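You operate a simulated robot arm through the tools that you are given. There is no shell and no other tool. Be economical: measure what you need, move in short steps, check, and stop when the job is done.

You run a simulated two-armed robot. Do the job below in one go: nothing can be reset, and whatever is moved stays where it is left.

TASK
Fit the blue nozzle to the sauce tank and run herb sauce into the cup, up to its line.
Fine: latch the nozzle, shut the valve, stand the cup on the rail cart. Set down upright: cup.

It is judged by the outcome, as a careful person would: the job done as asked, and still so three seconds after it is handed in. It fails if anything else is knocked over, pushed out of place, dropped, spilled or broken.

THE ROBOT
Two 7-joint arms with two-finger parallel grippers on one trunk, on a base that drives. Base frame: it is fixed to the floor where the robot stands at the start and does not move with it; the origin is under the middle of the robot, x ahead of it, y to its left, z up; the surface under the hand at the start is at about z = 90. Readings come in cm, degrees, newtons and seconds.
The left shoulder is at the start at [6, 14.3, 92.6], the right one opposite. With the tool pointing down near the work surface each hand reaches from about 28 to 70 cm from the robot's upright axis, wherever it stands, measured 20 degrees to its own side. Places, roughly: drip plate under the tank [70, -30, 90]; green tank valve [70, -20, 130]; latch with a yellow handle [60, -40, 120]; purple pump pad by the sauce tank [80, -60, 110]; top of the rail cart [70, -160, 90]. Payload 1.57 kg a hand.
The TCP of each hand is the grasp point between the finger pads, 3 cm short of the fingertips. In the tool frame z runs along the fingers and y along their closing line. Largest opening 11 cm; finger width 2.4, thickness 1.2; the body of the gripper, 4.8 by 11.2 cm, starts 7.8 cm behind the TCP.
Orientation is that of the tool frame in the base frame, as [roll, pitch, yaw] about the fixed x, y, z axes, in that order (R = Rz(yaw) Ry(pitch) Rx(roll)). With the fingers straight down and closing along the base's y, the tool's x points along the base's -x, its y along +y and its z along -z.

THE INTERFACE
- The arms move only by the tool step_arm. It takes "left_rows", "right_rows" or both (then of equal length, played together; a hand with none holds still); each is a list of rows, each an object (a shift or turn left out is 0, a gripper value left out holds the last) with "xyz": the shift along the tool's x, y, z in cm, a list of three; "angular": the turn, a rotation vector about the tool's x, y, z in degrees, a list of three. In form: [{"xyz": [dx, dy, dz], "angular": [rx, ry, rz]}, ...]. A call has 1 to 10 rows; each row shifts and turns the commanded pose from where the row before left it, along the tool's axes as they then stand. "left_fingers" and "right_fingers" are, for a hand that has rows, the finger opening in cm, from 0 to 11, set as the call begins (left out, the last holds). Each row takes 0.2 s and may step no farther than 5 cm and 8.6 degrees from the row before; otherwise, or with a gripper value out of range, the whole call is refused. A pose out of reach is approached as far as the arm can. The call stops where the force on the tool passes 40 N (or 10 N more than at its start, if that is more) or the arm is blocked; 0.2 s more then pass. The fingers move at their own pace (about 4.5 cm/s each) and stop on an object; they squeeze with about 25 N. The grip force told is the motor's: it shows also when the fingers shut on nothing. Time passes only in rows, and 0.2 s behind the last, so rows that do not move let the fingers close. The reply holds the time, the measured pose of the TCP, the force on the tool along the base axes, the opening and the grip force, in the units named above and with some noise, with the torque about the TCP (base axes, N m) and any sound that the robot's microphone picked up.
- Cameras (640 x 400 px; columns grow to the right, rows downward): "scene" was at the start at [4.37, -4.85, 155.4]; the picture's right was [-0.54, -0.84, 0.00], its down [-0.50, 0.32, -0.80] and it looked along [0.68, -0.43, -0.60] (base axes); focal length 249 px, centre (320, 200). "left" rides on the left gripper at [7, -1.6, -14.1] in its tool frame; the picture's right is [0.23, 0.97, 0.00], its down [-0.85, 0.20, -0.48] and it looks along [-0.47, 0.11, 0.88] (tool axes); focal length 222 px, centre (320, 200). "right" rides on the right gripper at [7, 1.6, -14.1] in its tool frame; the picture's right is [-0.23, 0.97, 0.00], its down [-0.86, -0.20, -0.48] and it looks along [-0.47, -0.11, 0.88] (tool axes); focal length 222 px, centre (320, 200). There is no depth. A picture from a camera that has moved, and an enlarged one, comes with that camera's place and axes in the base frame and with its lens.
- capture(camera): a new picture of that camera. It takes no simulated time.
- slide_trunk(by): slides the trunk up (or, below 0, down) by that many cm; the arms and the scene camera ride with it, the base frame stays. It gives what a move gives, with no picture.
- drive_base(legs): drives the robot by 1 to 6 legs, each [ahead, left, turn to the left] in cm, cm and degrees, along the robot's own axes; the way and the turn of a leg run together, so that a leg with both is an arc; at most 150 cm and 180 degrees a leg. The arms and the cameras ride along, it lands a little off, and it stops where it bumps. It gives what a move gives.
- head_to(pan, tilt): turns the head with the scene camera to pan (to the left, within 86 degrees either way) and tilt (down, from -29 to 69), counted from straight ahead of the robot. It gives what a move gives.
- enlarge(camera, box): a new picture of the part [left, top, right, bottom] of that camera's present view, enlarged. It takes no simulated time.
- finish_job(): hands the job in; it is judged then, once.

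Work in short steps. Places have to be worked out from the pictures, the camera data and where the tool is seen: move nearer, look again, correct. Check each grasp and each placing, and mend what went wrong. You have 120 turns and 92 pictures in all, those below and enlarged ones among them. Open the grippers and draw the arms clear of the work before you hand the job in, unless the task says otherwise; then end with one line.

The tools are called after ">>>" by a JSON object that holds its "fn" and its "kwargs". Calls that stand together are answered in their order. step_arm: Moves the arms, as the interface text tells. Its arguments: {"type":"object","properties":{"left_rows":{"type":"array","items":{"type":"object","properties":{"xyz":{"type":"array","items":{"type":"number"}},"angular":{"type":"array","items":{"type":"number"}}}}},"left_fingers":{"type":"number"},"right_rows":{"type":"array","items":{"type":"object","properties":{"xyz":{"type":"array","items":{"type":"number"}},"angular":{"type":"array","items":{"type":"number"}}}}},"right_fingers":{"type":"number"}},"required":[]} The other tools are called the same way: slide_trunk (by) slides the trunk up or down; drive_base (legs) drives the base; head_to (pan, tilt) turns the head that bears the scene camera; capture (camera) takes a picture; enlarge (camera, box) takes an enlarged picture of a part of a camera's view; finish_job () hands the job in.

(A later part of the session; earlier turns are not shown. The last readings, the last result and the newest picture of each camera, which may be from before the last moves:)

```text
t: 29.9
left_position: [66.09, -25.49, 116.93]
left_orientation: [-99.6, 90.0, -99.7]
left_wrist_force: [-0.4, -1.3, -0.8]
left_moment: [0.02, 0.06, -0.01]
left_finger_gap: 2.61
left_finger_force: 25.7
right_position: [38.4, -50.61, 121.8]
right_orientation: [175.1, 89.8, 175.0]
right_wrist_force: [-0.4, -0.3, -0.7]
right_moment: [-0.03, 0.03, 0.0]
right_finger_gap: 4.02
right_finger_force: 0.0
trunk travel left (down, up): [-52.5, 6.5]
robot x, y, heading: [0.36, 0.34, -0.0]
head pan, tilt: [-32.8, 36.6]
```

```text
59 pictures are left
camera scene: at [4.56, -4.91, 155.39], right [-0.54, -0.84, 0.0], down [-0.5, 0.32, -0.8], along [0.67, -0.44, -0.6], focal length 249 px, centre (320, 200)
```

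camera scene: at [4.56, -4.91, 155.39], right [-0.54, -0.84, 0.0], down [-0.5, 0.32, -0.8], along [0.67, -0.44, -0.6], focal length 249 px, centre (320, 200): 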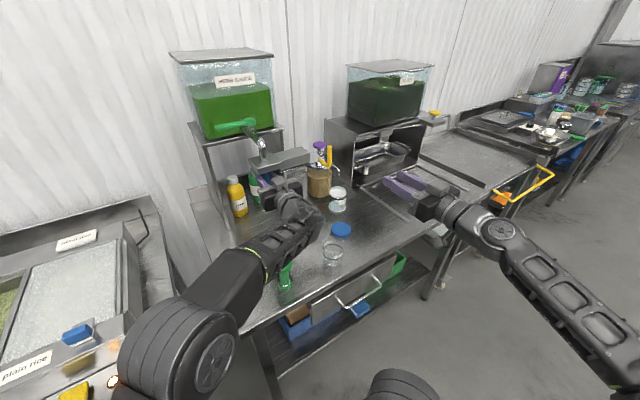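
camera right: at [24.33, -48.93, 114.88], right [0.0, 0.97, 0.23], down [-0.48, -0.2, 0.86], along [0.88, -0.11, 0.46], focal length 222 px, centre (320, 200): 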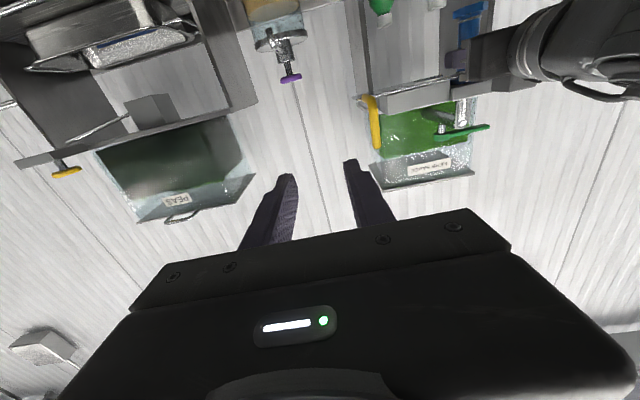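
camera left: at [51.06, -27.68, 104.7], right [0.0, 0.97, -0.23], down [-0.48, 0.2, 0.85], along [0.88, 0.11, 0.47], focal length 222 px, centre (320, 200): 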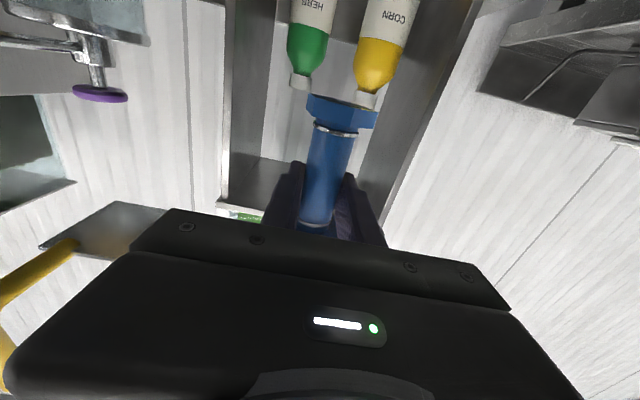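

Right camera confirms the bar at [58.2,-42.7], z 118.6–125.7, and my finger height of 121.8 suits it. I'll yaw the right hand 30° left to keep its wrist clear of the left arm, and approach short of the bar.

>>> {"fn": "step_arm", "kwargs": {"right_rows": [{"xyz": [0, 1, 3.5], "angular": [-7.5, 0, 0]}, {"xyz": [0, 0, 3], "angular": [-7.5, 0, 0]}, {"xyz": [0, 0, 3], "angular": [-7.5, 0, 0]}, {"angular": [-7.5, 0, 0]}, {}]}}

>>> {"fn": "capture", "kwargs": {"camera": "right"}}

```text
t: 31.1
left_position: [66.05, -25.52, 116.91]
left_orientation: [69.8, 89.9, 69.8]
left_wrist_force: [0.4, -2.3, -1.0]
left_moment: [0.04, 0.03, -0.03]
left_finger_gap: 2.62
left_finger_force: 25.4
right_position: [47.83, -48.49, 121.63]
right_orientation: [145.3, 89.9, 175.2]
right_wrist_force: [-0.8, 0.0, 0.6]
right_moment: [-0.03, -0.01, -0.01]
right_finger_gap: 4.0
right_finger_force: 0.2
trunk travel left (down, up): [-52.5, 6.5]
robot x, y, heading: [0.21, 0.08, -0.1]
head pan, tilt: [-32.8, 36.6]
```

```text
58 pictures are left
camera right: at [34.84, -54.03, 114.79], right [-0.48, 0.84, 0.23], down [-0.31, -0.41, 0.86], along [0.82, 0.34, 0.46], focal length 222 px, centre (320, 200)
```

right: 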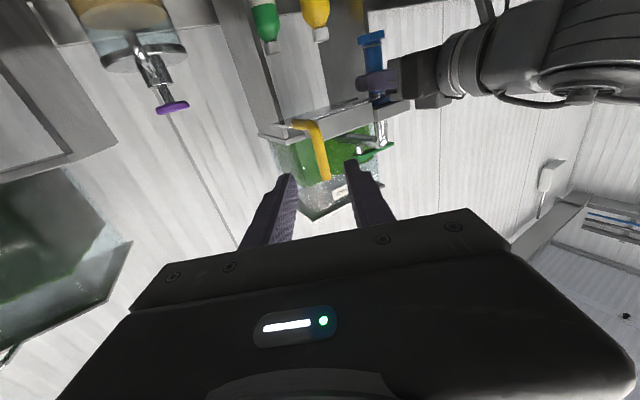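

The bar is centred between the fingers. I'll advance 10.4 cm to straddle it.

>>> {"fn": "step_arm", "kwargs": {"right_rows": [{"xyz": [0, 0, 4]}, {"xyz": [0, 0, 3.5]}, {"xyz": [0, 0, 2.9]}]}}

>>> {"fn": "capture", "kwargs": {"camera": "right"}}

>>> {"fn": "enlarge", "kwargs": {"camera": "scene", "box": [230, 110, 390, 210]}}

```text
t: 31.9
left_position: [66.07, -25.6, 116.89]
left_orientation: [-115.9, 90.0, -116.0]
left_wrist_force: [1.1, -1.8, -0.6]
left_moment: [0.03, -0.02, -0.01]
left_finger_gap: 2.61
left_finger_force: 25.2
right_position: [56.91, -43.26, 121.48]
right_orientation: [145.6, 89.8, 175.3]
right_wrist_force: [-0.3, 0.5, -0.5]
right_moment: [0.05, 0.02, -0.02]
right_finger_gap: 4.02
right_finger_force: 0.1
trunk travel left (down, up): [-52.5, 6.5]
robot x, y, heading: [0.2, 0.53, 0.2]
head pan, tilt: [-32.8, 36.6]
```

```text
57 pictures are left
camera right: at [43.88, -48.95, 114.72], right [-0.48, 0.85, 0.23], down [-0.31, -0.41, 0.86], along [0.82, 0.34, 0.46], focal length 222 px, centre (320, 200)
```

right: 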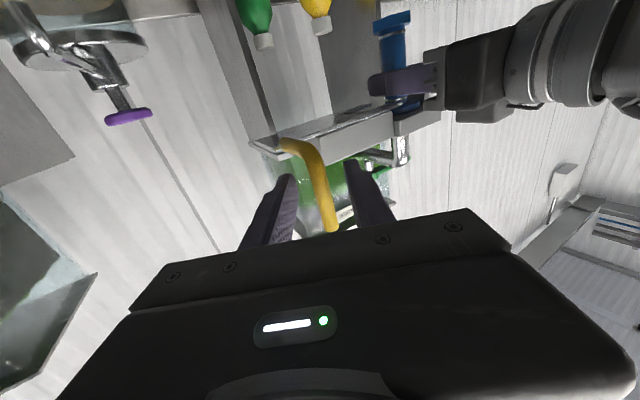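

```text
4.00 times, centred on (310, 160) of scene
camera zoom: at [4.59, -4.91, 155.39], right [-0.54, -0.84, 0.0], down [-0.5, 0.32, -0.8], along [0.67, -0.44, -0.6], focal length 996 px, centre (360, 360)
```

zoom: 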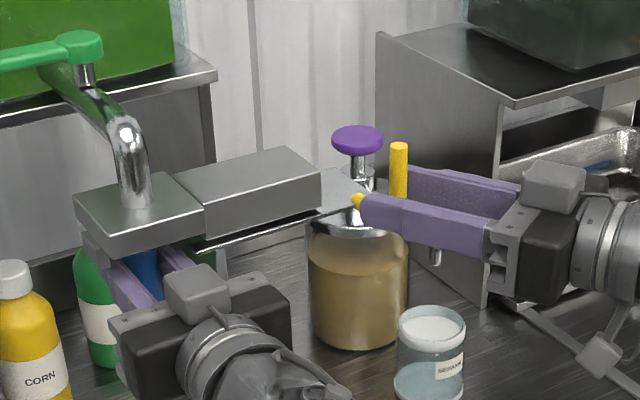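

The bar sits nicely between the right fingers. I'll nudge the nozzle up 0.2 cm with the left hand to be sure it is seated, and close the right fingers on the bar.

>>> {"fn": "step_arm", "kwargs": {"left_rows": [{"xyz": [-0.2, 0, 0]}, {}, {}, {}], "right_rows": [{}, {}, {}, {}], "right_fingers": 0}}

```text
t: 32.9
left_position: [66.08, -25.38, 116.95]
left_orientation: [168.2, 89.7, 168.2]
left_wrist_force: [-2.7, -0.9, -12.5]
left_moment: [0.02, -0.15, 0.01]
left_finger_gap: 2.64
left_finger_force: 24.9
right_position: [56.89, -43.45, 121.44]
right_orientation: [145.4, 89.8, 175.4]
right_wrist_force: [-2.0, 1.9, -0.4]
right_moment: [-0.16, -0.13, 0.0]
right_finger_gap: 1.28
right_finger_force: 29.6
trunk travel left (down, up): [-52.5, 6.5]
robot x, y, heading: [-0.07, -0.14, -0.2]
head pan, tilt: [-32.8, 36.6]
```

The nozzle is seated (12 N up) and the bar gripped (1.28 cm). I'll slide the latch +y by 3 cm and check forces.

>>> {"fn": "step_arm", "kwargs": {"right_rows": [{"xyz": [0, 0.866, 0.5]}, {"xyz": [0, 0.866, 0.5]}, {"xyz": [0, 0.866, 0.5]}]}}

>>> {"fn": "enlarge", "kwargs": {"camera": "scene", "box": [230, 110, 390, 210]}}

>>> {"fn": "enlarge", "kwargs": {"camera": "right", "box": [240, 40, 480, 200]}}

```text
t: 33.7
left_position: [66.05, -25.43, 116.99]
left_orientation: [170.1, 89.9, 170.2]
left_wrist_force: [-7.7, 2.9, -16.9]
left_moment: [0.01, -0.08, 0.13]
left_finger_gap: 2.61
left_finger_force: 25.1
right_position: [56.92, -40.39, 121.46]
right_orientation: [120.0, 89.8, 149.7]
right_wrist_force: [0.6, -3.5, 0.0]
right_moment: [0.25, -0.75, -0.16]
right_finger_gap: 1.26
right_finger_force: 29.7
trunk travel left (down, up): [-52.5, 6.5]
robot x, y, heading: [-0.2, -0.08, -0.3]
head pan, tilt: [-32.8, 36.6]
```

```text
4.00 times, centred on (310, 160) of scene
camera zoom: at [4.61, -4.98, 155.39], right [-0.54, -0.84, 0.0], down [-0.5, 0.32, -0.8], along [0.67, -0.44, -0.6], focal length 996 px, centre (360, 360)
```

zoom: 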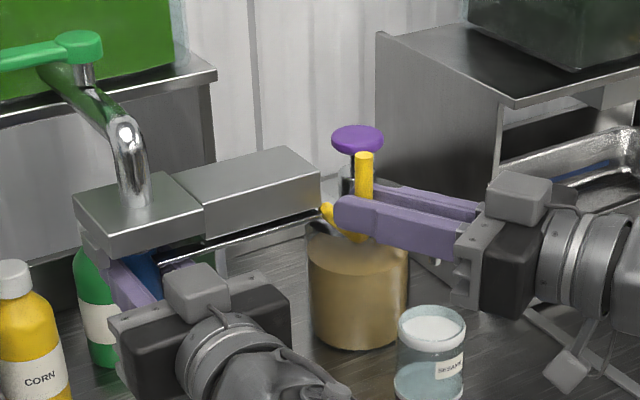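

```text
2.50 times, centred on (360, 120) of right
camera zoom: at [43.86, -45.95, 114.71], right [-0.48, 0.85, 0.23], down [-0.31, -0.41, 0.86], along [0.82, 0.34, 0.46], focal length 555 px, centre (220, 400)
```

zoom: 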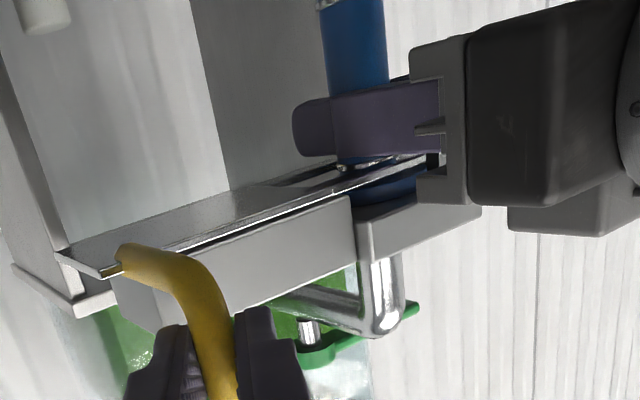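

The fork is sliding cleanly under the flange. I'll continue in smaller steps until it stops.

>>> {"fn": "step_arm", "kwargs": {"right_rows": [{"xyz": [0, 0.866, 0.5]}, {"xyz": [0, 0.693, 0.4]}, {"xyz": [0, 0.433, 0.25]}]}}

>>> {"fn": "enlarge", "kwargs": {"camera": "right", "box": [240, 40, 480, 200]}}

```text
t: 34.5
left_position: [66.12, -25.49, 116.91]
left_orientation: [171.6, 89.9, 171.6]
left_wrist_force: [-9.1, 3.6, -17.8]
left_moment: [-0.05, 0.07, 0.06]
left_finger_gap: 2.6
left_finger_force: 24.6
right_position: [57.02, -38.1, 121.58]
right_orientation: [132.2, 89.8, 161.9]
right_wrist_force: [4.4, -5.6, 2.0]
right_moment: [0.2, -0.65, -0.09]
right_finger_gap: 1.27
right_finger_force: 29.5
trunk travel left (down, up): [-52.5, 6.5]
robot x, y, heading: [-0.02, 0.02, -0.1]
head pan, tilt: [-32.8, 36.6]
```

```text
2.50 times, centred on (360, 120) of right
camera zoom: at [43.86, -43.61, 114.72], right [-0.48, 0.85, 0.23], down [-0.31, -0.41, 0.86], along [0.82, 0.34, 0.46], focal length 555 px, centre (220, 400)
```

zoom: 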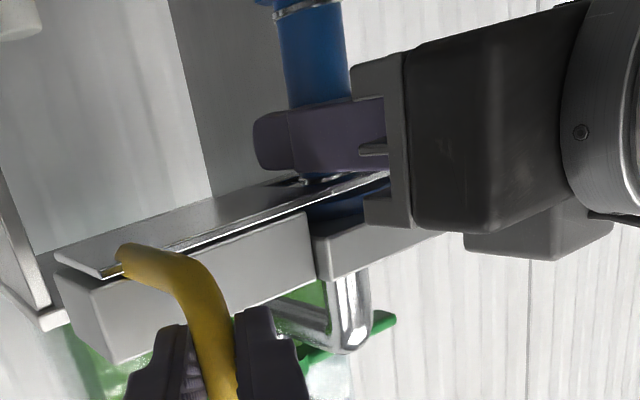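

5.35 cm so far, still low force; I'll continue gently to the stop.

>>> {"fn": "step_arm", "kwargs": {"right_rows": [{"xyz": [0, 0.35, 0.2]}, {"xyz": [0, 0.35, 0.2]}]}}

```text
t: 35.1
left_position: [66.06, -25.51, 116.97]
left_orientation: [154.6, 89.9, 154.7]
left_wrist_force: [-9.1, 8.8, -18.5]
left_moment: [-0.08, 0.12, 0.06]
left_finger_gap: 2.61
left_finger_force: 25.6
right_position: [57.01, -37.56, 121.59]
right_orientation: [122.7, 89.9, 152.1]
right_wrist_force: [5.3, -16.0, 3.8]
right_moment: [-0.52, 0.46, -0.22]
right_finger_gap: 1.3
right_finger_force: 29.5
trunk travel left (down, up): [-52.5, 6.5]
robot x, y, heading: [0.36, -0.5, -0.1]
head pan, tilt: [-32.8, 36.6]
```

Force rose to 16 N, so the stop or a detent is being met. One more small push, then look.

>>> {"fn": "step_arm", "kwargs": {"right_rows": [{"xyz": [0, 0.35, 0.2]}, {"xyz": [0, 0.26, 0.15]}]}}

>>> {"fn": "enlarge", "kwargs": {"camera": "right", "box": [220, 20, 480, 200]}}

>>> {"fn": "enlarge", "kwargs": {"camera": "scene", "box": [245, 130, 325, 180]}}

```text
t: 35.7
left_position: [66.11, -25.92, 117.04]
left_orientation: [95.9, 89.7, 95.8]
left_wrist_force: [2.2, 5.4, -15.0]
left_moment: [-0.1, 0.39, 0.15]
left_finger_gap: 2.62
left_finger_force: 25.3
right_position: [57.02, -37.42, 121.62]
right_orientation: [71.9, 89.7, 100.8]
right_wrist_force: [-5.6, -31.6, 3.7]
right_moment: [-0.47, -0.14, -0.37]
right_finger_gap: 1.27
right_finger_force: 29.9
trunk travel left (down, up): [-52.5, 6.5]
robot x, y, heading: [0.12, -0.24, 0.0]
head pan, tilt: [-32.8, 36.6]
```

```text
2.22 times, centred on (350, 110) of right
camera zoom: at [43.81, -42.85, 114.64], right [-0.47, 0.85, 0.23], down [-0.32, -0.41, 0.85], along [0.82, 0.33, 0.47], focal length 494 px, centre (253, 400)
```

zoom: 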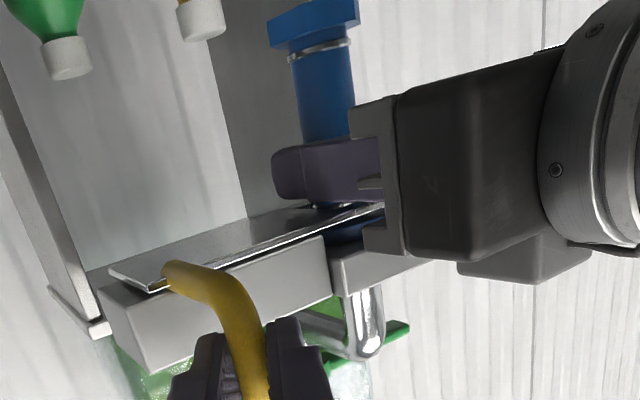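

```text
8.00 times, centred on (285, 155) of scene
camera zoom: at [4.58, -5.43, 155.38], right [-0.54, -0.84, 0.0], down [-0.5, 0.33, -0.8], along [0.67, -0.43, -0.6], focal length 1993 px, centre (600, 560)
```

zoom: 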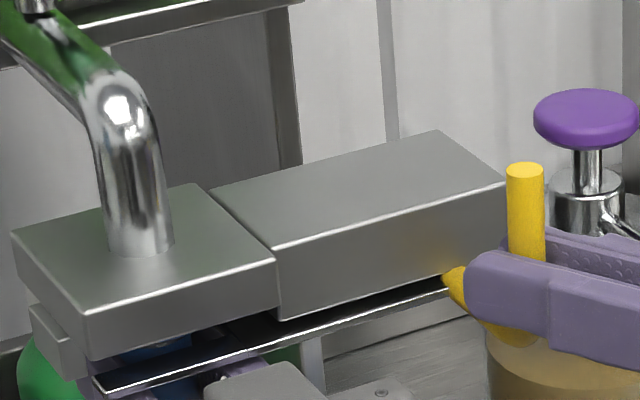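

The latch has hit its hard stop after 6 cm, with the tines past the flange to the lip. I'll open the right fingers, draw that hand back, then release the nozzle with the left.

>>> {"fn": "step_arm", "kwargs": {"right_rows": [{"xyz": [0, -0.5, -0.3]}, {}, {}, {"xyz": [0, 0, -3]}, {"xyz": [0, 0, -4]}, {"xyz": [0, 0, -4]}, {"xyz": [0, 0, -4]}], "right_fingers": 4.5}}

>>> {"fn": "step_arm", "kwargs": {"left_rows": [{"xyz": [0.25, 0, 0]}, {}, {}], "left_fingers": 5.5}}

>>> {"fn": "enlarge", "kwargs": {"camera": "scene", "box": [220, 110, 380, 210]}}

```text
t: 37.3
left_position: [66.05, -25.45, 117.01]
left_orientation: [-172.1, 89.9, -172.3]
left_wrist_force: [-4.0, -1.5, -13.7]
left_moment: [0.06, 0.09, 0.09]
left_finger_gap: 2.61
left_finger_force: 24.3
right_position: [43.88, -44.47, 121.68]
right_orientation: [138.4, 89.8, 168.3]
right_wrist_force: [-0.2, -1.2, -0.2]
right_moment: [0.01, -0.01, 0.0]
right_finger_gap: 4.46
right_finger_force: 0.0
trunk travel left (down, up): [-52.5, 6.5]
robot x, y, heading: [0.32, -0.18, -0.1]
head pan, tilt: [-32.8, 36.6]
```

```text
t: 38.1
left_position: [66.07, -25.49, 116.82]
left_orientation: [-62.9, 89.9, -62.8]
left_wrist_force: [0.0, -0.3, 0.1]
left_moment: [0.03, 0.0, 0.03]
left_finger_gap: 5.52
left_finger_force: 0.0
right_position: [44.05, -44.36, 121.62]
right_orientation: [142.6, 89.8, 172.3]
right_wrist_force: [0.8, 0.4, 0.7]
right_moment: [-0.03, 0.0, 0.03]
right_finger_gap: 4.49
right_finger_force: 0.0
trunk travel left (down, up): [-52.5, 6.5]
robot x, y, heading: [0.12, -0.05, -0.1]
head pan, tilt: [-32.8, 36.6]
```

```text
4.00 times, centred on (300, 160) of scene
camera zoom: at [4.54, -4.88, 155.4], right [-0.54, -0.84, 0.0], down [-0.5, 0.32, -0.8], along [0.67, -0.44, -0.6], focal length 996 px, centre (400, 360)
```

zoom: 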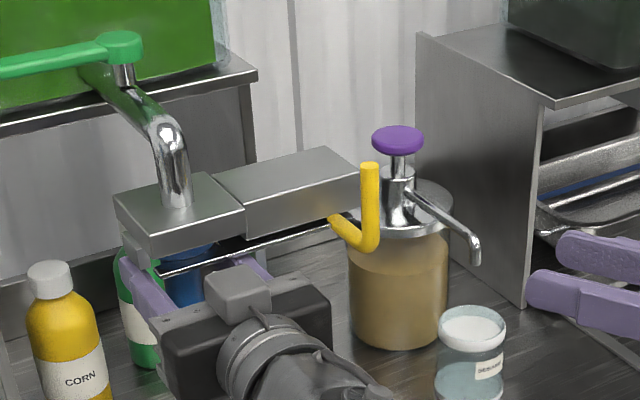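

The nozzle hangs on the fork. I'll withdraw the left hand straight back 14 cm and check it with the left camera.

>>> {"fn": "step_arm", "kwargs": {"left_rows": [{"xyz": [0, 0, -3.5]}, {"xyz": [0, 0, -3.5]}, {"xyz": [0, 0, -3.5]}, {"xyz": [0, 0, -3.5]}]}}

>>> {"fn": "enlarge", "kwargs": {"camera": "scene", "box": [200, 80, 360, 280]}}

>>> {"fn": "capture", "kwargs": {"camera": "right"}}

```text
t: 39.1
left_position: [51.9, -25.51, 116.8]
left_orientation: [-72.0, 89.9, -71.9]
left_wrist_force: [-0.5, -0.5, -0.2]
left_moment: [-0.04, 0.01, -0.02]
left_finger_gap: 5.5
left_finger_force: 0.0
right_position: [43.89, -44.46, 121.64]
right_orientation: [145.2, 89.9, 174.8]
right_wrist_force: [-0.1, 0.1, -0.4]
right_moment: [-0.01, 0.03, 0.02]
right_finger_gap: 4.51
right_finger_force: 0.1
trunk travel left (down, up): [-52.5, 6.5]
robot x, y, heading: [0.44, 0.03, -0.1]
head pan, tilt: [-32.8, 36.6]
```

```text
2.00 times, centred on (280, 180) of scene
camera zoom: at [4.47, -4.86, 155.4], right [-0.54, -0.84, 0.0], down [-0.5, 0.32, -0.8], along [0.68, -0.44, -0.6], focal length 498 px, centre (400, 240)
```

zoom: 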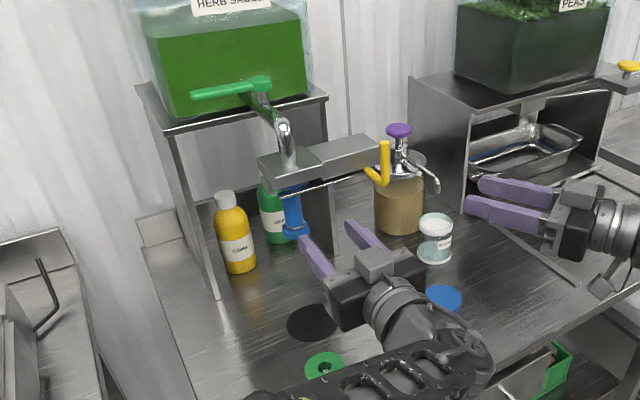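

```text
48 pictures are left
camera right: at [30.76, -50.0, 114.81], right [-0.48, 0.85, 0.23], down [-0.31, -0.41, 0.86], along [0.82, 0.34, 0.46], focal length 222 px, centre (320, 200)
```

right: 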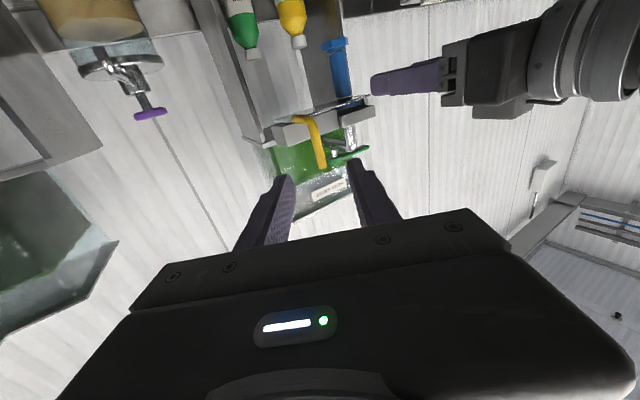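

The nozzle hangs straight and stays put. Now the cup: I'll use the right hand pitched 40° down at 30° yaw, which keeps the camera bump above the table and the wrist clear of the green nozzle. First I'll pitch and descend to z≈106 to view the cup.

>>> {"fn": "step_arm", "kwargs": {"right_rows": [{"angular": [0, 8, 0]}, {"angular": [0, 8, 0]}, {"angular": [0, 8, 0]}, {"angular": [0, 8, 0]}, {"angular": [0, 8, 0]}, {"xyz": [2.23, 2, -2.65]}, {"xyz": [3.06, 0, 2.57]}, {"xyz": [3.06, 0, 2.57]}, {"xyz": [3.06, 0, 2.57]}, {"xyz": [3.06, 0, 2.57]}], "right_fingers": 9}}

>>> {"fn": "capture", "kwargs": {"camera": "right"}}

>>> {"fn": "enlarge", "kwargs": {"camera": "scene", "box": [270, 190, 430, 290]}}

```text
t: 41.3
left_position: [52.08, -25.51, 116.97]
left_orientation: [85.4, 89.9, 85.4]
left_wrist_force: [-0.7, -0.4, 0.3]
left_moment: [0.01, 0.01, 0.01]
left_finger_gap: 5.49
left_finger_force: 0.0
right_position: [39.77, -44.58, 105.73]
right_orientation: [180.0, 49.9, -150.4]
right_wrist_force: [1.1, -0.9, 0.0]
right_moment: [0.0, 0.0, -0.01]
right_finger_gap: 9.01
right_finger_force: 0.1
trunk travel left (down, up): [-52.5, 6.5]
robot x, y, heading: [0.16, 0.05, -0.0]
head pan, tilt: [-32.8, 36.6]
```

```text
47 pictures are left
camera right: at [25.74, -50.71, 109.48], right [-0.36, 0.92, 0.18], down [0.26, -0.08, 0.96], along [0.9, 0.39, -0.21], focal length 222 px, centre (320, 200)
```

right: 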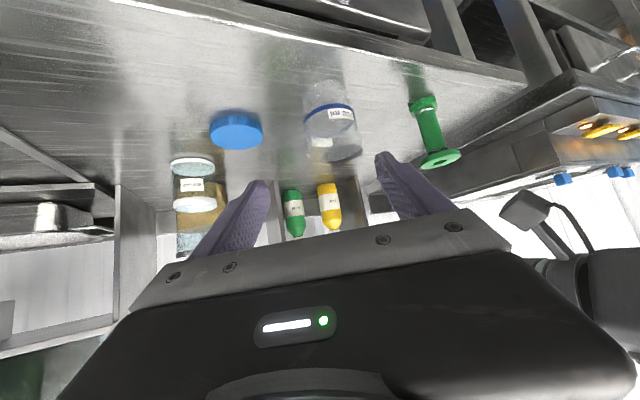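

```text
4.00 times, centred on (350, 240) of scene
camera zoom: at [4.53, -4.91, 155.4], right [-0.54, -0.84, 0.0], down [-0.5, 0.32, -0.8], along [0.67, -0.44, -0.6], focal length 996 px, centre (200, 40)
```

zoom: 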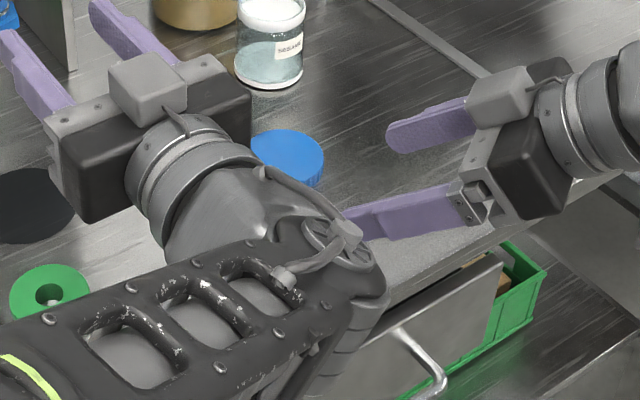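

Cup axis is at about [47.6,-38.2], rim z≈98.3 and its line at about z 94.7. I'll move the left hand aside to +y, and lower the right hand to pre-grasp 8 cm short of the cup.

>>> {"fn": "step_arm", "kwargs": {"left_rows": [{"xyz": [0, 4.5, 0]}, {"xyz": [0, 4.5, 0]}, {"xyz": [0, 4.5, 0]}, {"xyz": [0, 3, 0]}]}}

>>> {"fn": "step_arm", "kwargs": {"right_rows": [{"xyz": [2.49, 0.54, 2.95]}, {"xyz": [2.49, 0.54, 2.95]}, {"xyz": [2.49, 0.54, 2.95]}]}}

>>> {"fn": "capture", "kwargs": {"camera": "right"}}

>>> {"fn": "enlarge", "kwargs": {"camera": "scene", "box": [270, 200, 430, 300]}}

```text
t: 42.3
left_position: [51.97, -8.97, 116.74]
left_orientation: [96.4, 90.0, 96.2]
left_wrist_force: [0.2, 0.4, 0.0]
left_moment: [0.04, -0.01, -0.01]
left_finger_gap: 5.51
left_finger_force: 0.1
right_position: [39.84, -44.49, 105.61]
right_orientation: [179.9, 49.7, -150.3]
right_wrist_force: [1.2, 0.3, 0.3]
right_moment: [0.02, 0.02, 0.03]
right_finger_gap: 8.98
right_finger_force: 0.1
trunk travel left (down, up): [-52.5, 6.5]
robot x, y, heading: [-0.06, 0.01, -0.0]
head pan, tilt: [-32.8, 36.6]
```

```text
t: 43.1
left_position: [52.08, -9.05, 116.83]
left_orientation: [-103.9, 90.0, -104.0]
left_wrist_force: [-0.1, 0.5, 0.4]
left_moment: [-0.02, 0.03, 0.02]
left_finger_gap: 5.5
left_finger_force: 0.0
right_position: [40.56, -41.99, 94.08]
right_orientation: [180.0, 50.0, -150.4]
right_wrist_force: [-0.6, 0.3, -0.2]
right_moment: [0.02, -0.02, -0.01]
right_finger_gap: 9.01
right_finger_force: 0.0
trunk travel left (down, up): [-52.5, 6.5]
robot x, y, heading: [-0.26, -0.46, -0.0]
head pan, tilt: [-32.8, 36.6]
```

```text
45 pictures are left
camera right: at [26.56, -48.18, 98.09], right [-0.36, 0.92, 0.17], down [0.26, -0.08, 0.96], along [0.9, 0.39, -0.21], focal length 222 px, centre (320, 200)
```

right: 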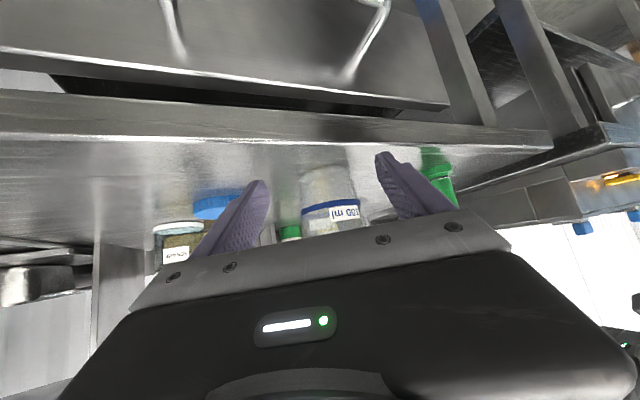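

```text
4.00 times, centred on (350, 250) of scene
camera zoom: at [4.56, -4.91, 155.4], right [-0.54, -0.84, 0.0], down [-0.5, 0.32, -0.8], along [0.67, -0.44, -0.6], focal length 996 px, centre (200, 0)
```

zoom: 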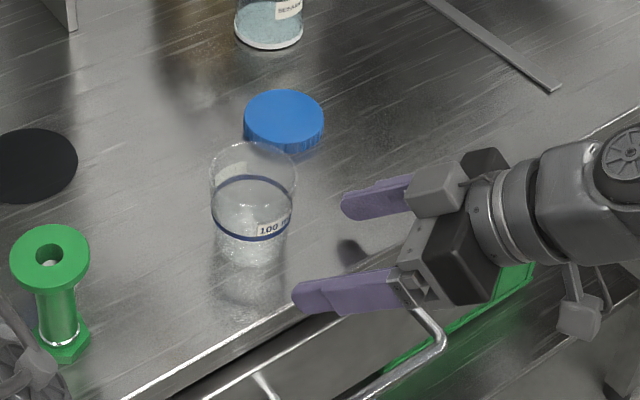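

The cup lies on the hand's axis, about 8 cm ahead. I'll advance 7.7 cm and then close.

>>> {"fn": "step_arm", "kwargs": {"right_rows": [{"xyz": [-1.65, 0, 1.96]}, {"xyz": [-1.65, 0, 1.96]}, {"xyz": [-1.65, 0, 1.96]}, {}]}}

>>> {"fn": "enlarge", "kwargs": {"camera": "scene", "box": [270, 200, 430, 300]}}

```text
t: 44.1
left_position: [51.92, -8.91, 116.73]
left_orientation: [-82.0, 90.0, -82.1]
left_wrist_force: [-1.0, 0.2, 0.2]
left_moment: [0.0, -0.01, 0.0]
left_finger_gap: 5.5
left_finger_force: 0.1
right_position: [47.26, -38.27, 94.18]
right_orientation: [180.0, 49.9, -150.3]
right_wrist_force: [-0.4, -0.6, 0.2]
right_moment: [0.03, 0.01, 0.0]
right_finger_gap: 9.01
right_finger_force: 0.0
trunk travel left (down, up): [-52.5, 6.5]
robot x, y, heading: [0.02, 0.0, -0.0]
head pan, tilt: [-32.8, 36.6]
```

```text
4.00 times, centred on (350, 250) of scene
camera zoom: at [4.51, -4.87, 155.4], right [-0.54, -0.84, 0.0], down [-0.5, 0.32, -0.8], along [0.67, -0.44, -0.6], focal length 996 px, centre (200, 0)
```

zoom: 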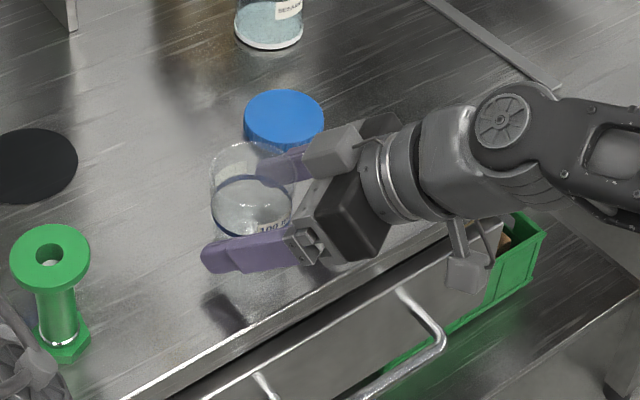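

The cup sits centred between the pads. I'll close and check the grip, then lift 3 cm.

>>> {"fn": "step_arm", "kwargs": {"right_rows": [{}, {}, {}, {}], "right_fingers": 0}}

>>> {"fn": "step_arm", "kwargs": {"right_rows": [{"xyz": [-1.15, 0, -0.96]}, {"xyz": [-1.15, 0, -0.96]}]}}

>>> {"fn": "enlarge", "kwargs": {"camera": "scene", "box": [240, 180, 400, 280]}}

```text
t: 45.1
left_position: [51.97, -8.86, 116.7]
left_orientation: [-88.6, 89.8, -88.5]
left_wrist_force: [-0.2, 0.5, 0.0]
left_moment: [-0.01, -0.02, -0.02]
left_finger_gap: 5.5
left_finger_force: 0.1
right_position: [47.22, -38.27, 94.11]
right_orientation: [179.9, 49.9, -150.3]
right_wrist_force: [1.1, -0.3, 1.9]
right_moment: [-0.06, -0.02, -0.02]
right_finger_gap: 6.25
right_finger_force: 25.4
trunk travel left (down, up): [-52.5, 6.5]
robot x, y, heading: [0.21, -0.26, -0.4]
head pan, tilt: [-32.8, 36.6]
```

```text
t: 45.7
left_position: [52.0, -8.95, 116.66]
left_orientation: [-91.5, 89.8, -91.7]
left_wrist_force: [-0.1, 1.0, -0.6]
left_moment: [-0.01, -0.01, 0.01]
left_finger_gap: 5.49
left_finger_force: 0.0
right_position: [47.25, -38.24, 97.17]
right_orientation: [179.8, 49.8, -150.3]
right_wrist_force: [-0.2, -0.8, 0.7]
right_moment: [0.03, 0.03, -0.01]
right_finger_gap: 6.14
right_finger_force: 24.7
trunk travel left (down, up): [-52.5, 6.5]
robot x, y, heading: [0.12, -0.04, 0.0]
head pan, tilt: [-32.8, 36.6]
```

```text
4.00 times, centred on (320, 230) of scene
camera zoom: at [4.54, -4.85, 155.4], right [-0.54, -0.84, 0.0], down [-0.5, 0.32, -0.8], along [0.67, -0.44, -0.6], focal length 996 px, centre (320, 80)
```

zoom: 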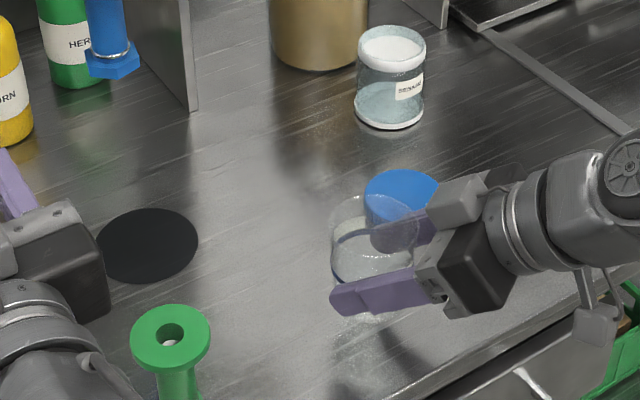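

The cup is held and lifted 3 cm. The nozzle outlet is at about [66,-25.5] and the drip plate centre at about [65.8,-26], so I'll carry the cup there along the hand's axis.

>>> {"fn": "step_arm", "kwargs": {"right_rows": [{"xyz": [-2.57, 0.3, 3.06]}, {"xyz": [-2.57, 0.3, 3.06]}, {"xyz": [-2.57, 0.3, 3.06]}, {"xyz": [-2.57, 0.3, 3.06]}, {"xyz": [-2.57, 0.2, 3.06]}, {"xyz": [-1.41, 0, 1.69]}, {}]}}

>>> {"fn": "enlarge", "kwargs": {"camera": "scene", "box": [210, 150, 370, 250]}}

>>> {"fn": "capture", "kwargs": {"camera": "right"}}

```text
t: 47.3
left_position: [52.09, -8.89, 116.78]
left_orientation: [-91.8, 89.9, -91.9]
left_wrist_force: [1.5, -0.2, 0.0]
left_moment: [0.01, 0.02, -0.03]
left_finger_gap: 5.5
left_finger_force: 0.0
right_position: [66.08, -25.89, 97.1]
right_orientation: [179.9, 49.7, -150.4]
right_wrist_force: [0.2, 0.2, -0.7]
right_moment: [-0.01, 0.0, -0.01]
right_finger_gap: 6.13
right_finger_force: 24.7
trunk travel left (down, up): [-52.5, 6.5]
robot x, y, heading: [0.26, 0.29, 0.0]
head pan, tilt: [-32.8, 36.6]
```

```text
4.00 times, centred on (290, 200) of scene
camera zoom: at [4.53, -4.86, 155.4], right [-0.54, -0.84, 0.0], down [-0.5, 0.32, -0.8], along [0.67, -0.44, -0.6], focal length 996 px, centre (440, 200)
```

zoom: 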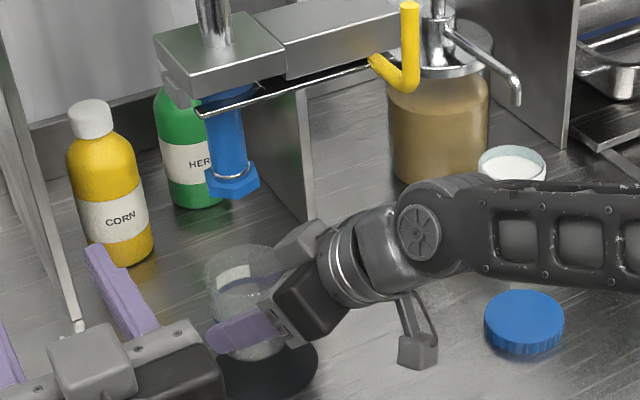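

```text
40 pictures are left
camera right: at [51.93, -32.07, 101.01], right [-0.36, 0.92, 0.18], down [0.26, -0.08, 0.96], along [0.9, 0.39, -0.21], focal length 222 px, centre (320, 200)
```

right: 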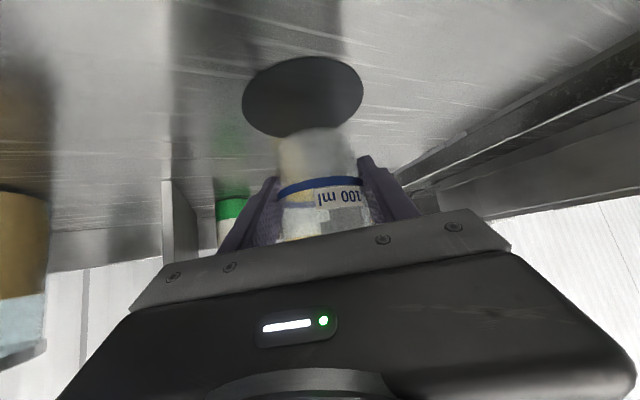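

The cup seems about 0.8 cm too far +x relative to the outlet and plate. I'll correct and lower it nearly to the plate.

>>> {"fn": "step_arm", "kwargs": {"right_rows": [{"xyz": [0.446, 0.4, -0.53]}, {"xyz": [0.92, 0, 0.77]}, {"xyz": [0.77, 0, 0.64]}, {"xyz": [0.23, 0, 0.19]}]}}

```text
t: 48.3
left_position: [52.02, -9.1, 116.74]
left_orientation: [-100.8, 89.8, -100.9]
left_wrist_force: [0.7, -0.2, 0.2]
left_moment: [0.0, 0.01, -0.01]
left_finger_gap: 5.5
left_finger_force: 0.1
right_position: [65.16, -25.95, 94.63]
right_orientation: [179.9, 50.0, -150.3]
right_wrist_force: [0.1, 0.7, -1.1]
right_moment: [0.06, 0.02, 0.01]
right_finger_gap: 6.15
right_finger_force: 24.8
trunk travel left (down, up): [-52.5, 6.5]
robot x, y, heading: [0.21, -0.33, -0.2]
head pan, tilt: [-32.8, 36.6]
```

>>> {"fn": "step_arm", "kwargs": {"right_rows": [{"xyz": [0.19, 0, 0.16]}, {"xyz": [0.15, 0, 0.13]}]}}

>>> {"fn": "capture", "kwargs": {"camera": "right"}}

```text
t: 48.9
left_position: [51.93, -9.0, 116.9]
left_orientation: [-84.1, 89.9, -84.2]
left_wrist_force: [0.4, 0.0, -1.0]
left_moment: [0.0, -0.05, -0.02]
left_finger_gap: 5.49
left_finger_force: 0.1
right_position: [65.06, -25.88, 94.3]
right_orientation: [179.8, 49.9, -150.4]
right_wrist_force: [0.3, -2.3, 3.0]
right_moment: [-0.07, -0.07, 0.01]
right_finger_gap: 6.12
right_finger_force: 25.0
trunk travel left (down, up): [-52.5, 6.5]
robot x, y, heading: [0.12, 0.37, 0.1]
head pan, tilt: [-32.8, 36.6]
```

```text
39 pictures are left
camera right: at [51.07, -32.12, 98.16], right [-0.36, 0.92, 0.17], down [0.26, -0.08, 0.96], along [0.9, 0.39, -0.21], focal length 222 px, centre (320, 200)
```

right: 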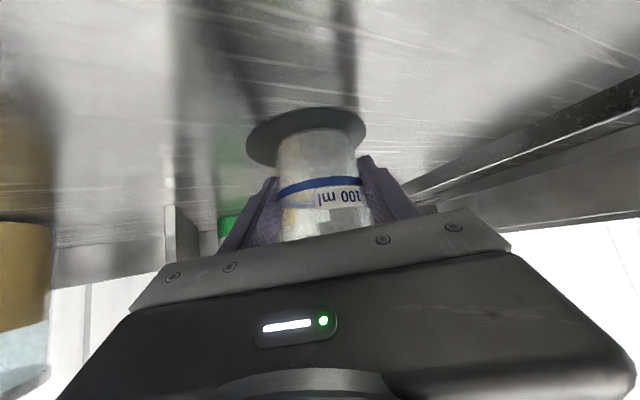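

The cup rests on the drip plate (3 N contact). I'll open and back off along the hand's axis.

>>> {"fn": "step_arm", "kwargs": {"right_rows": [{}, {}, {"xyz": [1.93, 0, -2.3]}, {"xyz": [2.57, 0, -3.06]}, {"xyz": [2.57, 0, -3.06]}, {"xyz": [2.57, 0, -3.06]}], "right_fingers": 9.5}}

>>> {"fn": "enlarge", "kwargs": {"camera": "scene", "box": [210, 100, 370, 250]}}

>>> {"fn": "enlarge", "kwargs": {"camera": "right", "box": [200, 60, 420, 230]}}

```text
t: 50.3
left_position: [51.96, -8.99, 116.75]
left_orientation: [-57.7, 89.8, -57.7]
left_wrist_force: [0.0, -0.6, 0.5]
left_moment: [-0.02, 0.02, 0.0]
left_finger_gap: 5.53
left_finger_force: 0.0
right_position: [52.07, -33.45, 94.43]
right_orientation: [179.8, 49.9, -150.2]
right_wrist_force: [-0.1, 0.5, 1.3]
right_moment: [-0.01, -0.01, 0.01]
right_finger_gap: 9.49
right_finger_force: 0.0
trunk travel left (down, up): [-52.5, 6.5]
robot x, y, heading: [0.01, 0.12, 0.0]
head pan, tilt: [-32.8, 36.6]
```

```text
2.67 times, centred on (290, 175) of scene
camera zoom: at [4.46, -4.89, 155.4], right [-0.54, -0.84, 0.0], down [-0.5, 0.32, -0.8], along [0.68, -0.44, -0.6], focal length 664 px, centre (400, 267)
```

zoom: 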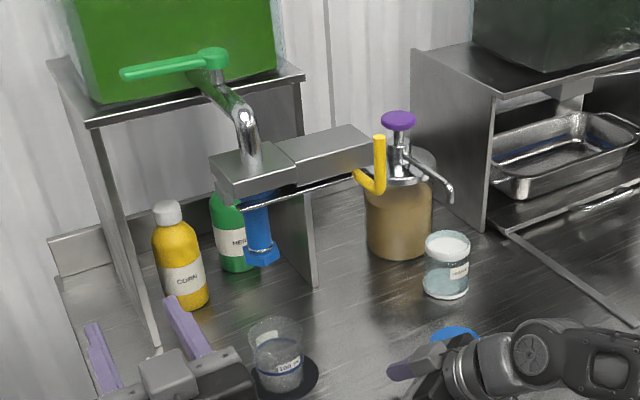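

```text
2.35 times, centred on (310, 145) of right
camera zoom: at [38.01, -39.61, 98.26], right [-0.36, 0.92, 0.17], down [0.26, -0.08, 0.96], along [0.9, 0.39, -0.21], focal length 523 px, centre (344, 329)
```

zoom: 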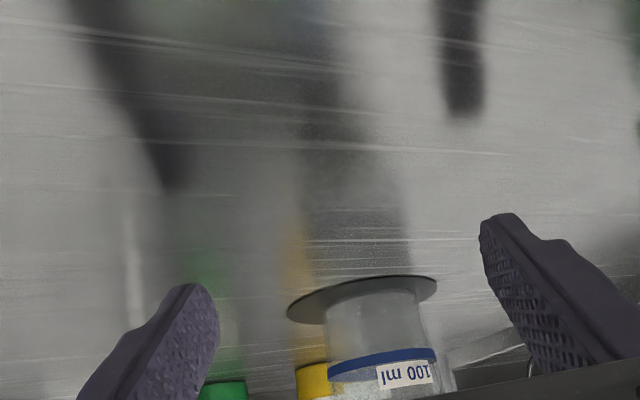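

The cup is upright on the plate and projected under the nozzle outlet within about 0.6 cm. The valve lever points +y (closed) at about z 130 with its end near [68.5,-16.5]; I'll roll the left hand 90° so its fingers can go above and below the lever.

>>> {"fn": "step_arm", "kwargs": {"left_rows": [{"angular": [0, 0, 8.5]}, {"angular": [0, 0, 8.5]}, {"angular": [0, 0, 8.5]}, {"angular": [0, 0, 8.5]}, {"angular": [0, 0, 8.5]}, {"angular": [0, 0, 8.5]}, {"angular": [0, 0, 8.5]}, {"angular": [0, 0, 8.5]}, {"angular": [0, 0, 8.5]}, {"angular": [0, 0, 8.5]}]}}

```text
t: 52.5
left_position: [51.98, -8.92, 116.81]
left_orientation: [90.0, 4.9, 89.9]
left_wrist_force: [-0.2, 0.3, -0.3]
left_moment: [0.01, 0.03, 0.02]
left_finger_gap: 5.48
left_finger_force: 0.0
right_position: [52.09, -33.45, 94.38]
right_orientation: [179.9, 49.8, -150.2]
right_wrist_force: [0.1, 0.0, -0.5]
right_moment: [0.0, 0.03, 0.02]
right_finger_gap: 9.53
right_finger_force: 0.1
trunk travel left (down, up): [-52.5, 6.5]
robot x, y, heading: [0.18, 0.04, -0.2]
head pan, tilt: [-32.8, 36.6]
```

The roll worked. I'll finish it, then raise to z≈130 and shift to y≈-13 to view the lever.

>>> {"fn": "step_arm", "kwargs": {"left_rows": [{"angular": [0, 0, 4.9]}, {"xyz": [0, 4.5, 0]}, {"xyz": [0, 4.5, 0]}, {"xyz": [-4, 4.5, 0]}, {}]}}

>>> {"fn": "capture", "kwargs": {"camera": "left"}}

>>> {"fn": "enlarge", "kwargs": {"camera": "scene", "box": [180, 80, 340, 220]}}

```text
refused: row 4 steps farther than a row can; nothing moved
```

```text
36 pictures are left
camera left: at [37.87, -2.12, 114.65], right [0.0, 0.31, 0.95], down [-0.48, -0.83, 0.27], along [0.88, -0.46, 0.15], focal length 222 px, centre (320, 200)
```

left: 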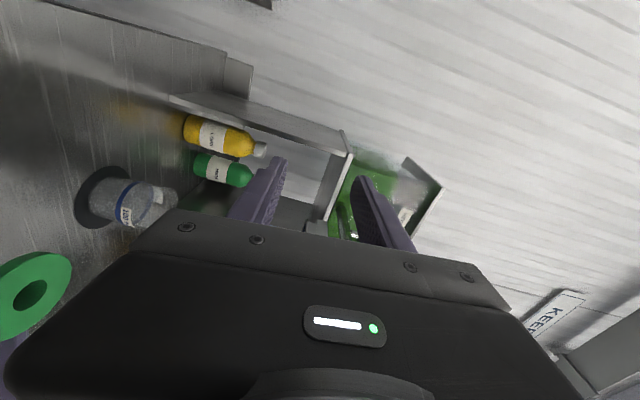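

```text
2.86 times, centred on (260, 150) of scene
camera zoom: at [4.54, -4.87, 155.4], right [-0.54, -0.84, 0.0], down [-0.5, 0.32, -0.8], along [0.67, -0.44, -0.6], focal length 712 px, centre (491, 343)
```

zoom: 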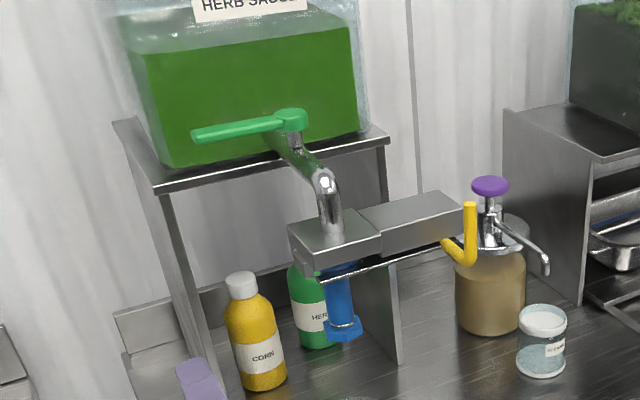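

That was refused for one over-long row. I'll redo it with shorter rows.

>>> {"fn": "step_arm", "kwargs": {"left_rows": [{"angular": [0, 0, 4.9]}, {"xyz": [0, 4.5, 0]}, {"xyz": [0, 4.5, 0]}, {"xyz": [0, 4, 0]}, {"xyz": [-3.5, 0, 0]}, {}]}}

>>> {"fn": "capture", "kwargs": {"camera": "left"}}

```text
t: 53.9
left_position: [52.2, -12.34, 129.83]
left_orientation: [90.1, 0.1, 90.0]
left_wrist_force: [0.8, 0.4, -0.1]
left_moment: [0.03, 0.01, 0.02]
left_finger_gap: 5.51
left_finger_force: 0.0
right_position: [52.19, -33.39, 94.36]
right_orientation: [179.8, 49.9, -150.3]
right_wrist_force: [0.3, 0.1, -0.3]
right_moment: [-0.01, -0.01, -0.03]
right_finger_gap: 9.49
right_finger_force: 0.0
trunk travel left (down, up): [-52.5, 6.5]
robot x, y, heading: [0.29, 0.1, 0.0]
head pan, tilt: [-32.8, 36.6]
```

```text
34 pictures are left
camera left: at [37.93, -5.3, 128.25], right [0.0, 0.23, 0.97], down [-0.48, -0.85, 0.2], along [0.88, -0.47, 0.11], focal length 222 px, centre (320, 200)
```

left: 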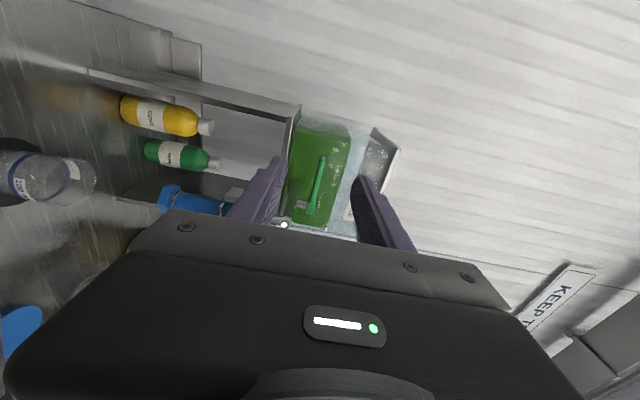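

Triangulating with both cameras puts the lever pivot at [73.2,-26,131.5] and the lever end at [74.1,-17.1,131.4]. I'll line up the left hand (y -18.5, z 131.4) with a 3.5 cm opening, and pitch the right hand up 8° so its camera sees the cup fully.

>>> {"fn": "step_arm", "kwargs": {"left_rows": [{"xyz": [-3.1, 0.8, 0]}, {"xyz": [-3.1, 0.8, 0]}, {"xyz": [0, 0, 4]}, {"xyz": [0, 0, 4]}, {}], "left_fingers": 3.5, "right_rows": [{"xyz": [1.93, 0, -2.3]}, {"angular": [0, -8, 0]}, {}, {}, {}]}}

>>> {"fn": "capture", "kwargs": {"camera": "left"}}

>>> {"fn": "capture", "kwargs": {"camera": "right"}}

>>> {"fn": "capture", "kwargs": {"camera": "scene"}}

```text
t: 55.1
left_position: [60.17, -18.76, 131.35]
left_orientation: [90.0, 0.3, 90.0]
left_wrist_force: [0.0, 0.0, 0.1]
left_moment: [-0.01, -0.03, -0.02]
left_finger_gap: 3.5
left_finger_force: 0.0
right_position: [49.5, -34.93, 94.29]
right_orientation: [179.9, 57.8, -150.4]
right_wrist_force: [0.6, -0.1, 0.7]
right_moment: [-0.01, 0.01, 0.0]
right_finger_gap: 9.49
right_finger_force: 0.0
trunk travel left (down, up): [-52.5, 6.5]
robot x, y, heading: [0.35, 0.39, 0.3]
head pan, tilt: [-32.8, 36.6]
```

```text
33 pictures are left
camera left: at [46.0, -11.63, 129.83], right [0.0, 0.23, 0.97], down [-0.48, -0.85, 0.2], along [0.88, -0.47, 0.11], focal length 222 px, centre (320, 200)
```

left: 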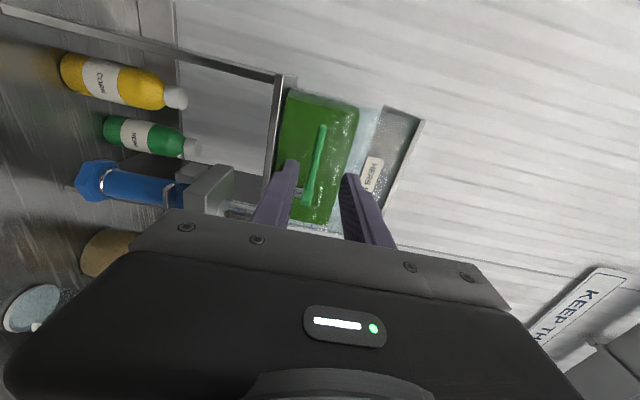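

```text
32 pictures are left
camera right: at [35.07, -41.23, 95.98], right [-0.38, 0.91, 0.19], down [0.14, -0.15, 0.98], along [0.91, 0.4, -0.07], focal length 222 px, centre (320, 200)
```

right: 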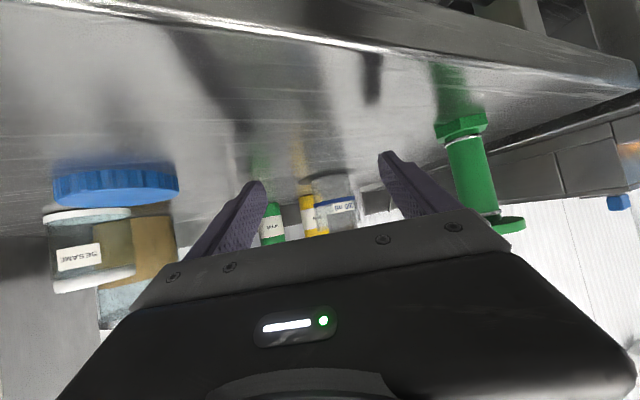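

```text
31 pictures are left
camera scene: at [4.51, -4.83, 155.4], right [-0.54, -0.84, 0.0], down [-0.5, 0.32, -0.8], along [0.67, -0.44, -0.6], focal length 249 px, centre (320, 200)
```

scene: 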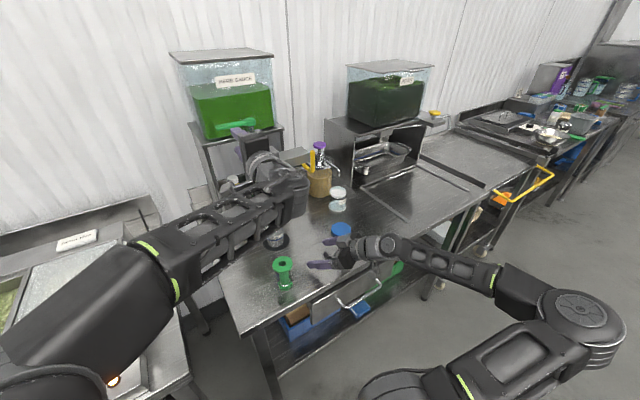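

The lever lies between the finger planes at z≈131.4, as computed. I'll advance the left hand 12.3 cm to straddle it, while the right hand pitches up a bit more and comes 4 cm nearer for a better view of the cup.

>>> {"fn": "step_arm", "kwargs": {"left_rows": [{"xyz": [0, 0, 4.2]}, {"xyz": [0, 0, 4.2]}, {"xyz": [0, 0, 3.9]}, {}], "right_rows": [{"angular": [0, -8, 0]}, {"xyz": [-1.63, 0, 3.65]}, {}, {}]}}

>>> {"fn": "capture", "kwargs": {"camera": "left"}}

>>> {"fn": "enlarge", "kwargs": {"camera": "scene", "box": [180, 90, 340, 260]}}

>>> {"fn": "enlarge", "kwargs": {"camera": "right", "box": [240, 120, 440, 250]}}

```text
t: 56.1
left_position: [72.37, -18.67, 131.37]
left_orientation: [90.0, 0.2, 89.9]
left_wrist_force: [-0.5, -0.9, 0.3]
left_moment: [-0.03, 0.03, 0.0]
left_finger_gap: 3.51
left_finger_force: 0.1
right_position: [53.12, -32.85, 94.29]
right_orientation: [179.8, 65.8, -150.4]
right_wrist_force: [-0.3, -0.6, -0.4]
right_moment: [0.02, 0.02, 0.02]
right_finger_gap: 9.49
right_finger_force: 0.0
trunk travel left (down, up): [-52.5, 6.5]
robot x, y, heading: [0.03, -0.05, -0.2]
head pan, tilt: [-32.8, 36.6]
```

```text
30 pictures are left
camera left: at [58.22, -11.57, 129.86], right [0.0, 0.23, 0.97], down [-0.48, -0.85, 0.2], along [0.88, -0.47, 0.11], focal length 222 px, centre (320, 200)
```

left: 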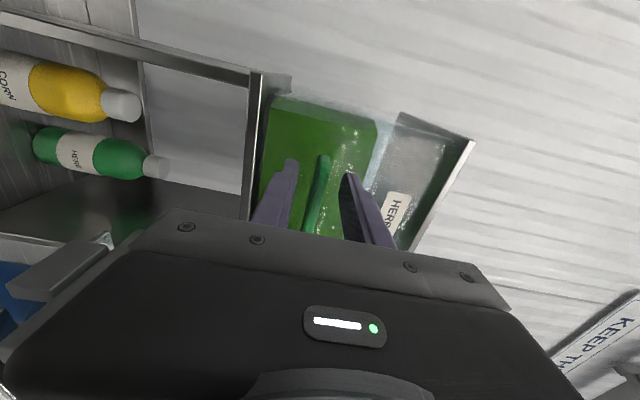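

```text
2.35 times, centred on (260, 175) of scene
camera zoom: at [4.53, -4.83, 155.4], right [-0.54, -0.84, 0.0], down [-0.5, 0.32, -0.8], along [0.67, -0.44, -0.6], focal length 586 px, centre (461, 259)
```

zoom: 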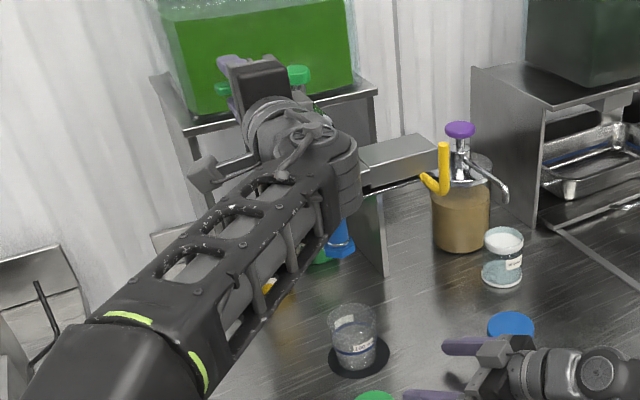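

```text
3.08 times, centred on (340, 185) of right
camera zoom: at [38.6, -39.27, 93.77], right [-0.4, 0.89, 0.21], down [0.02, -0.22, 0.98], along [0.91, 0.4, 0.07], focal length 684 px, centre (258, 246)
```

zoom: 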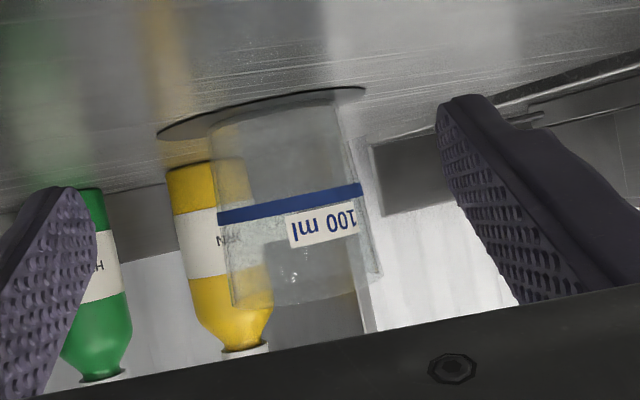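

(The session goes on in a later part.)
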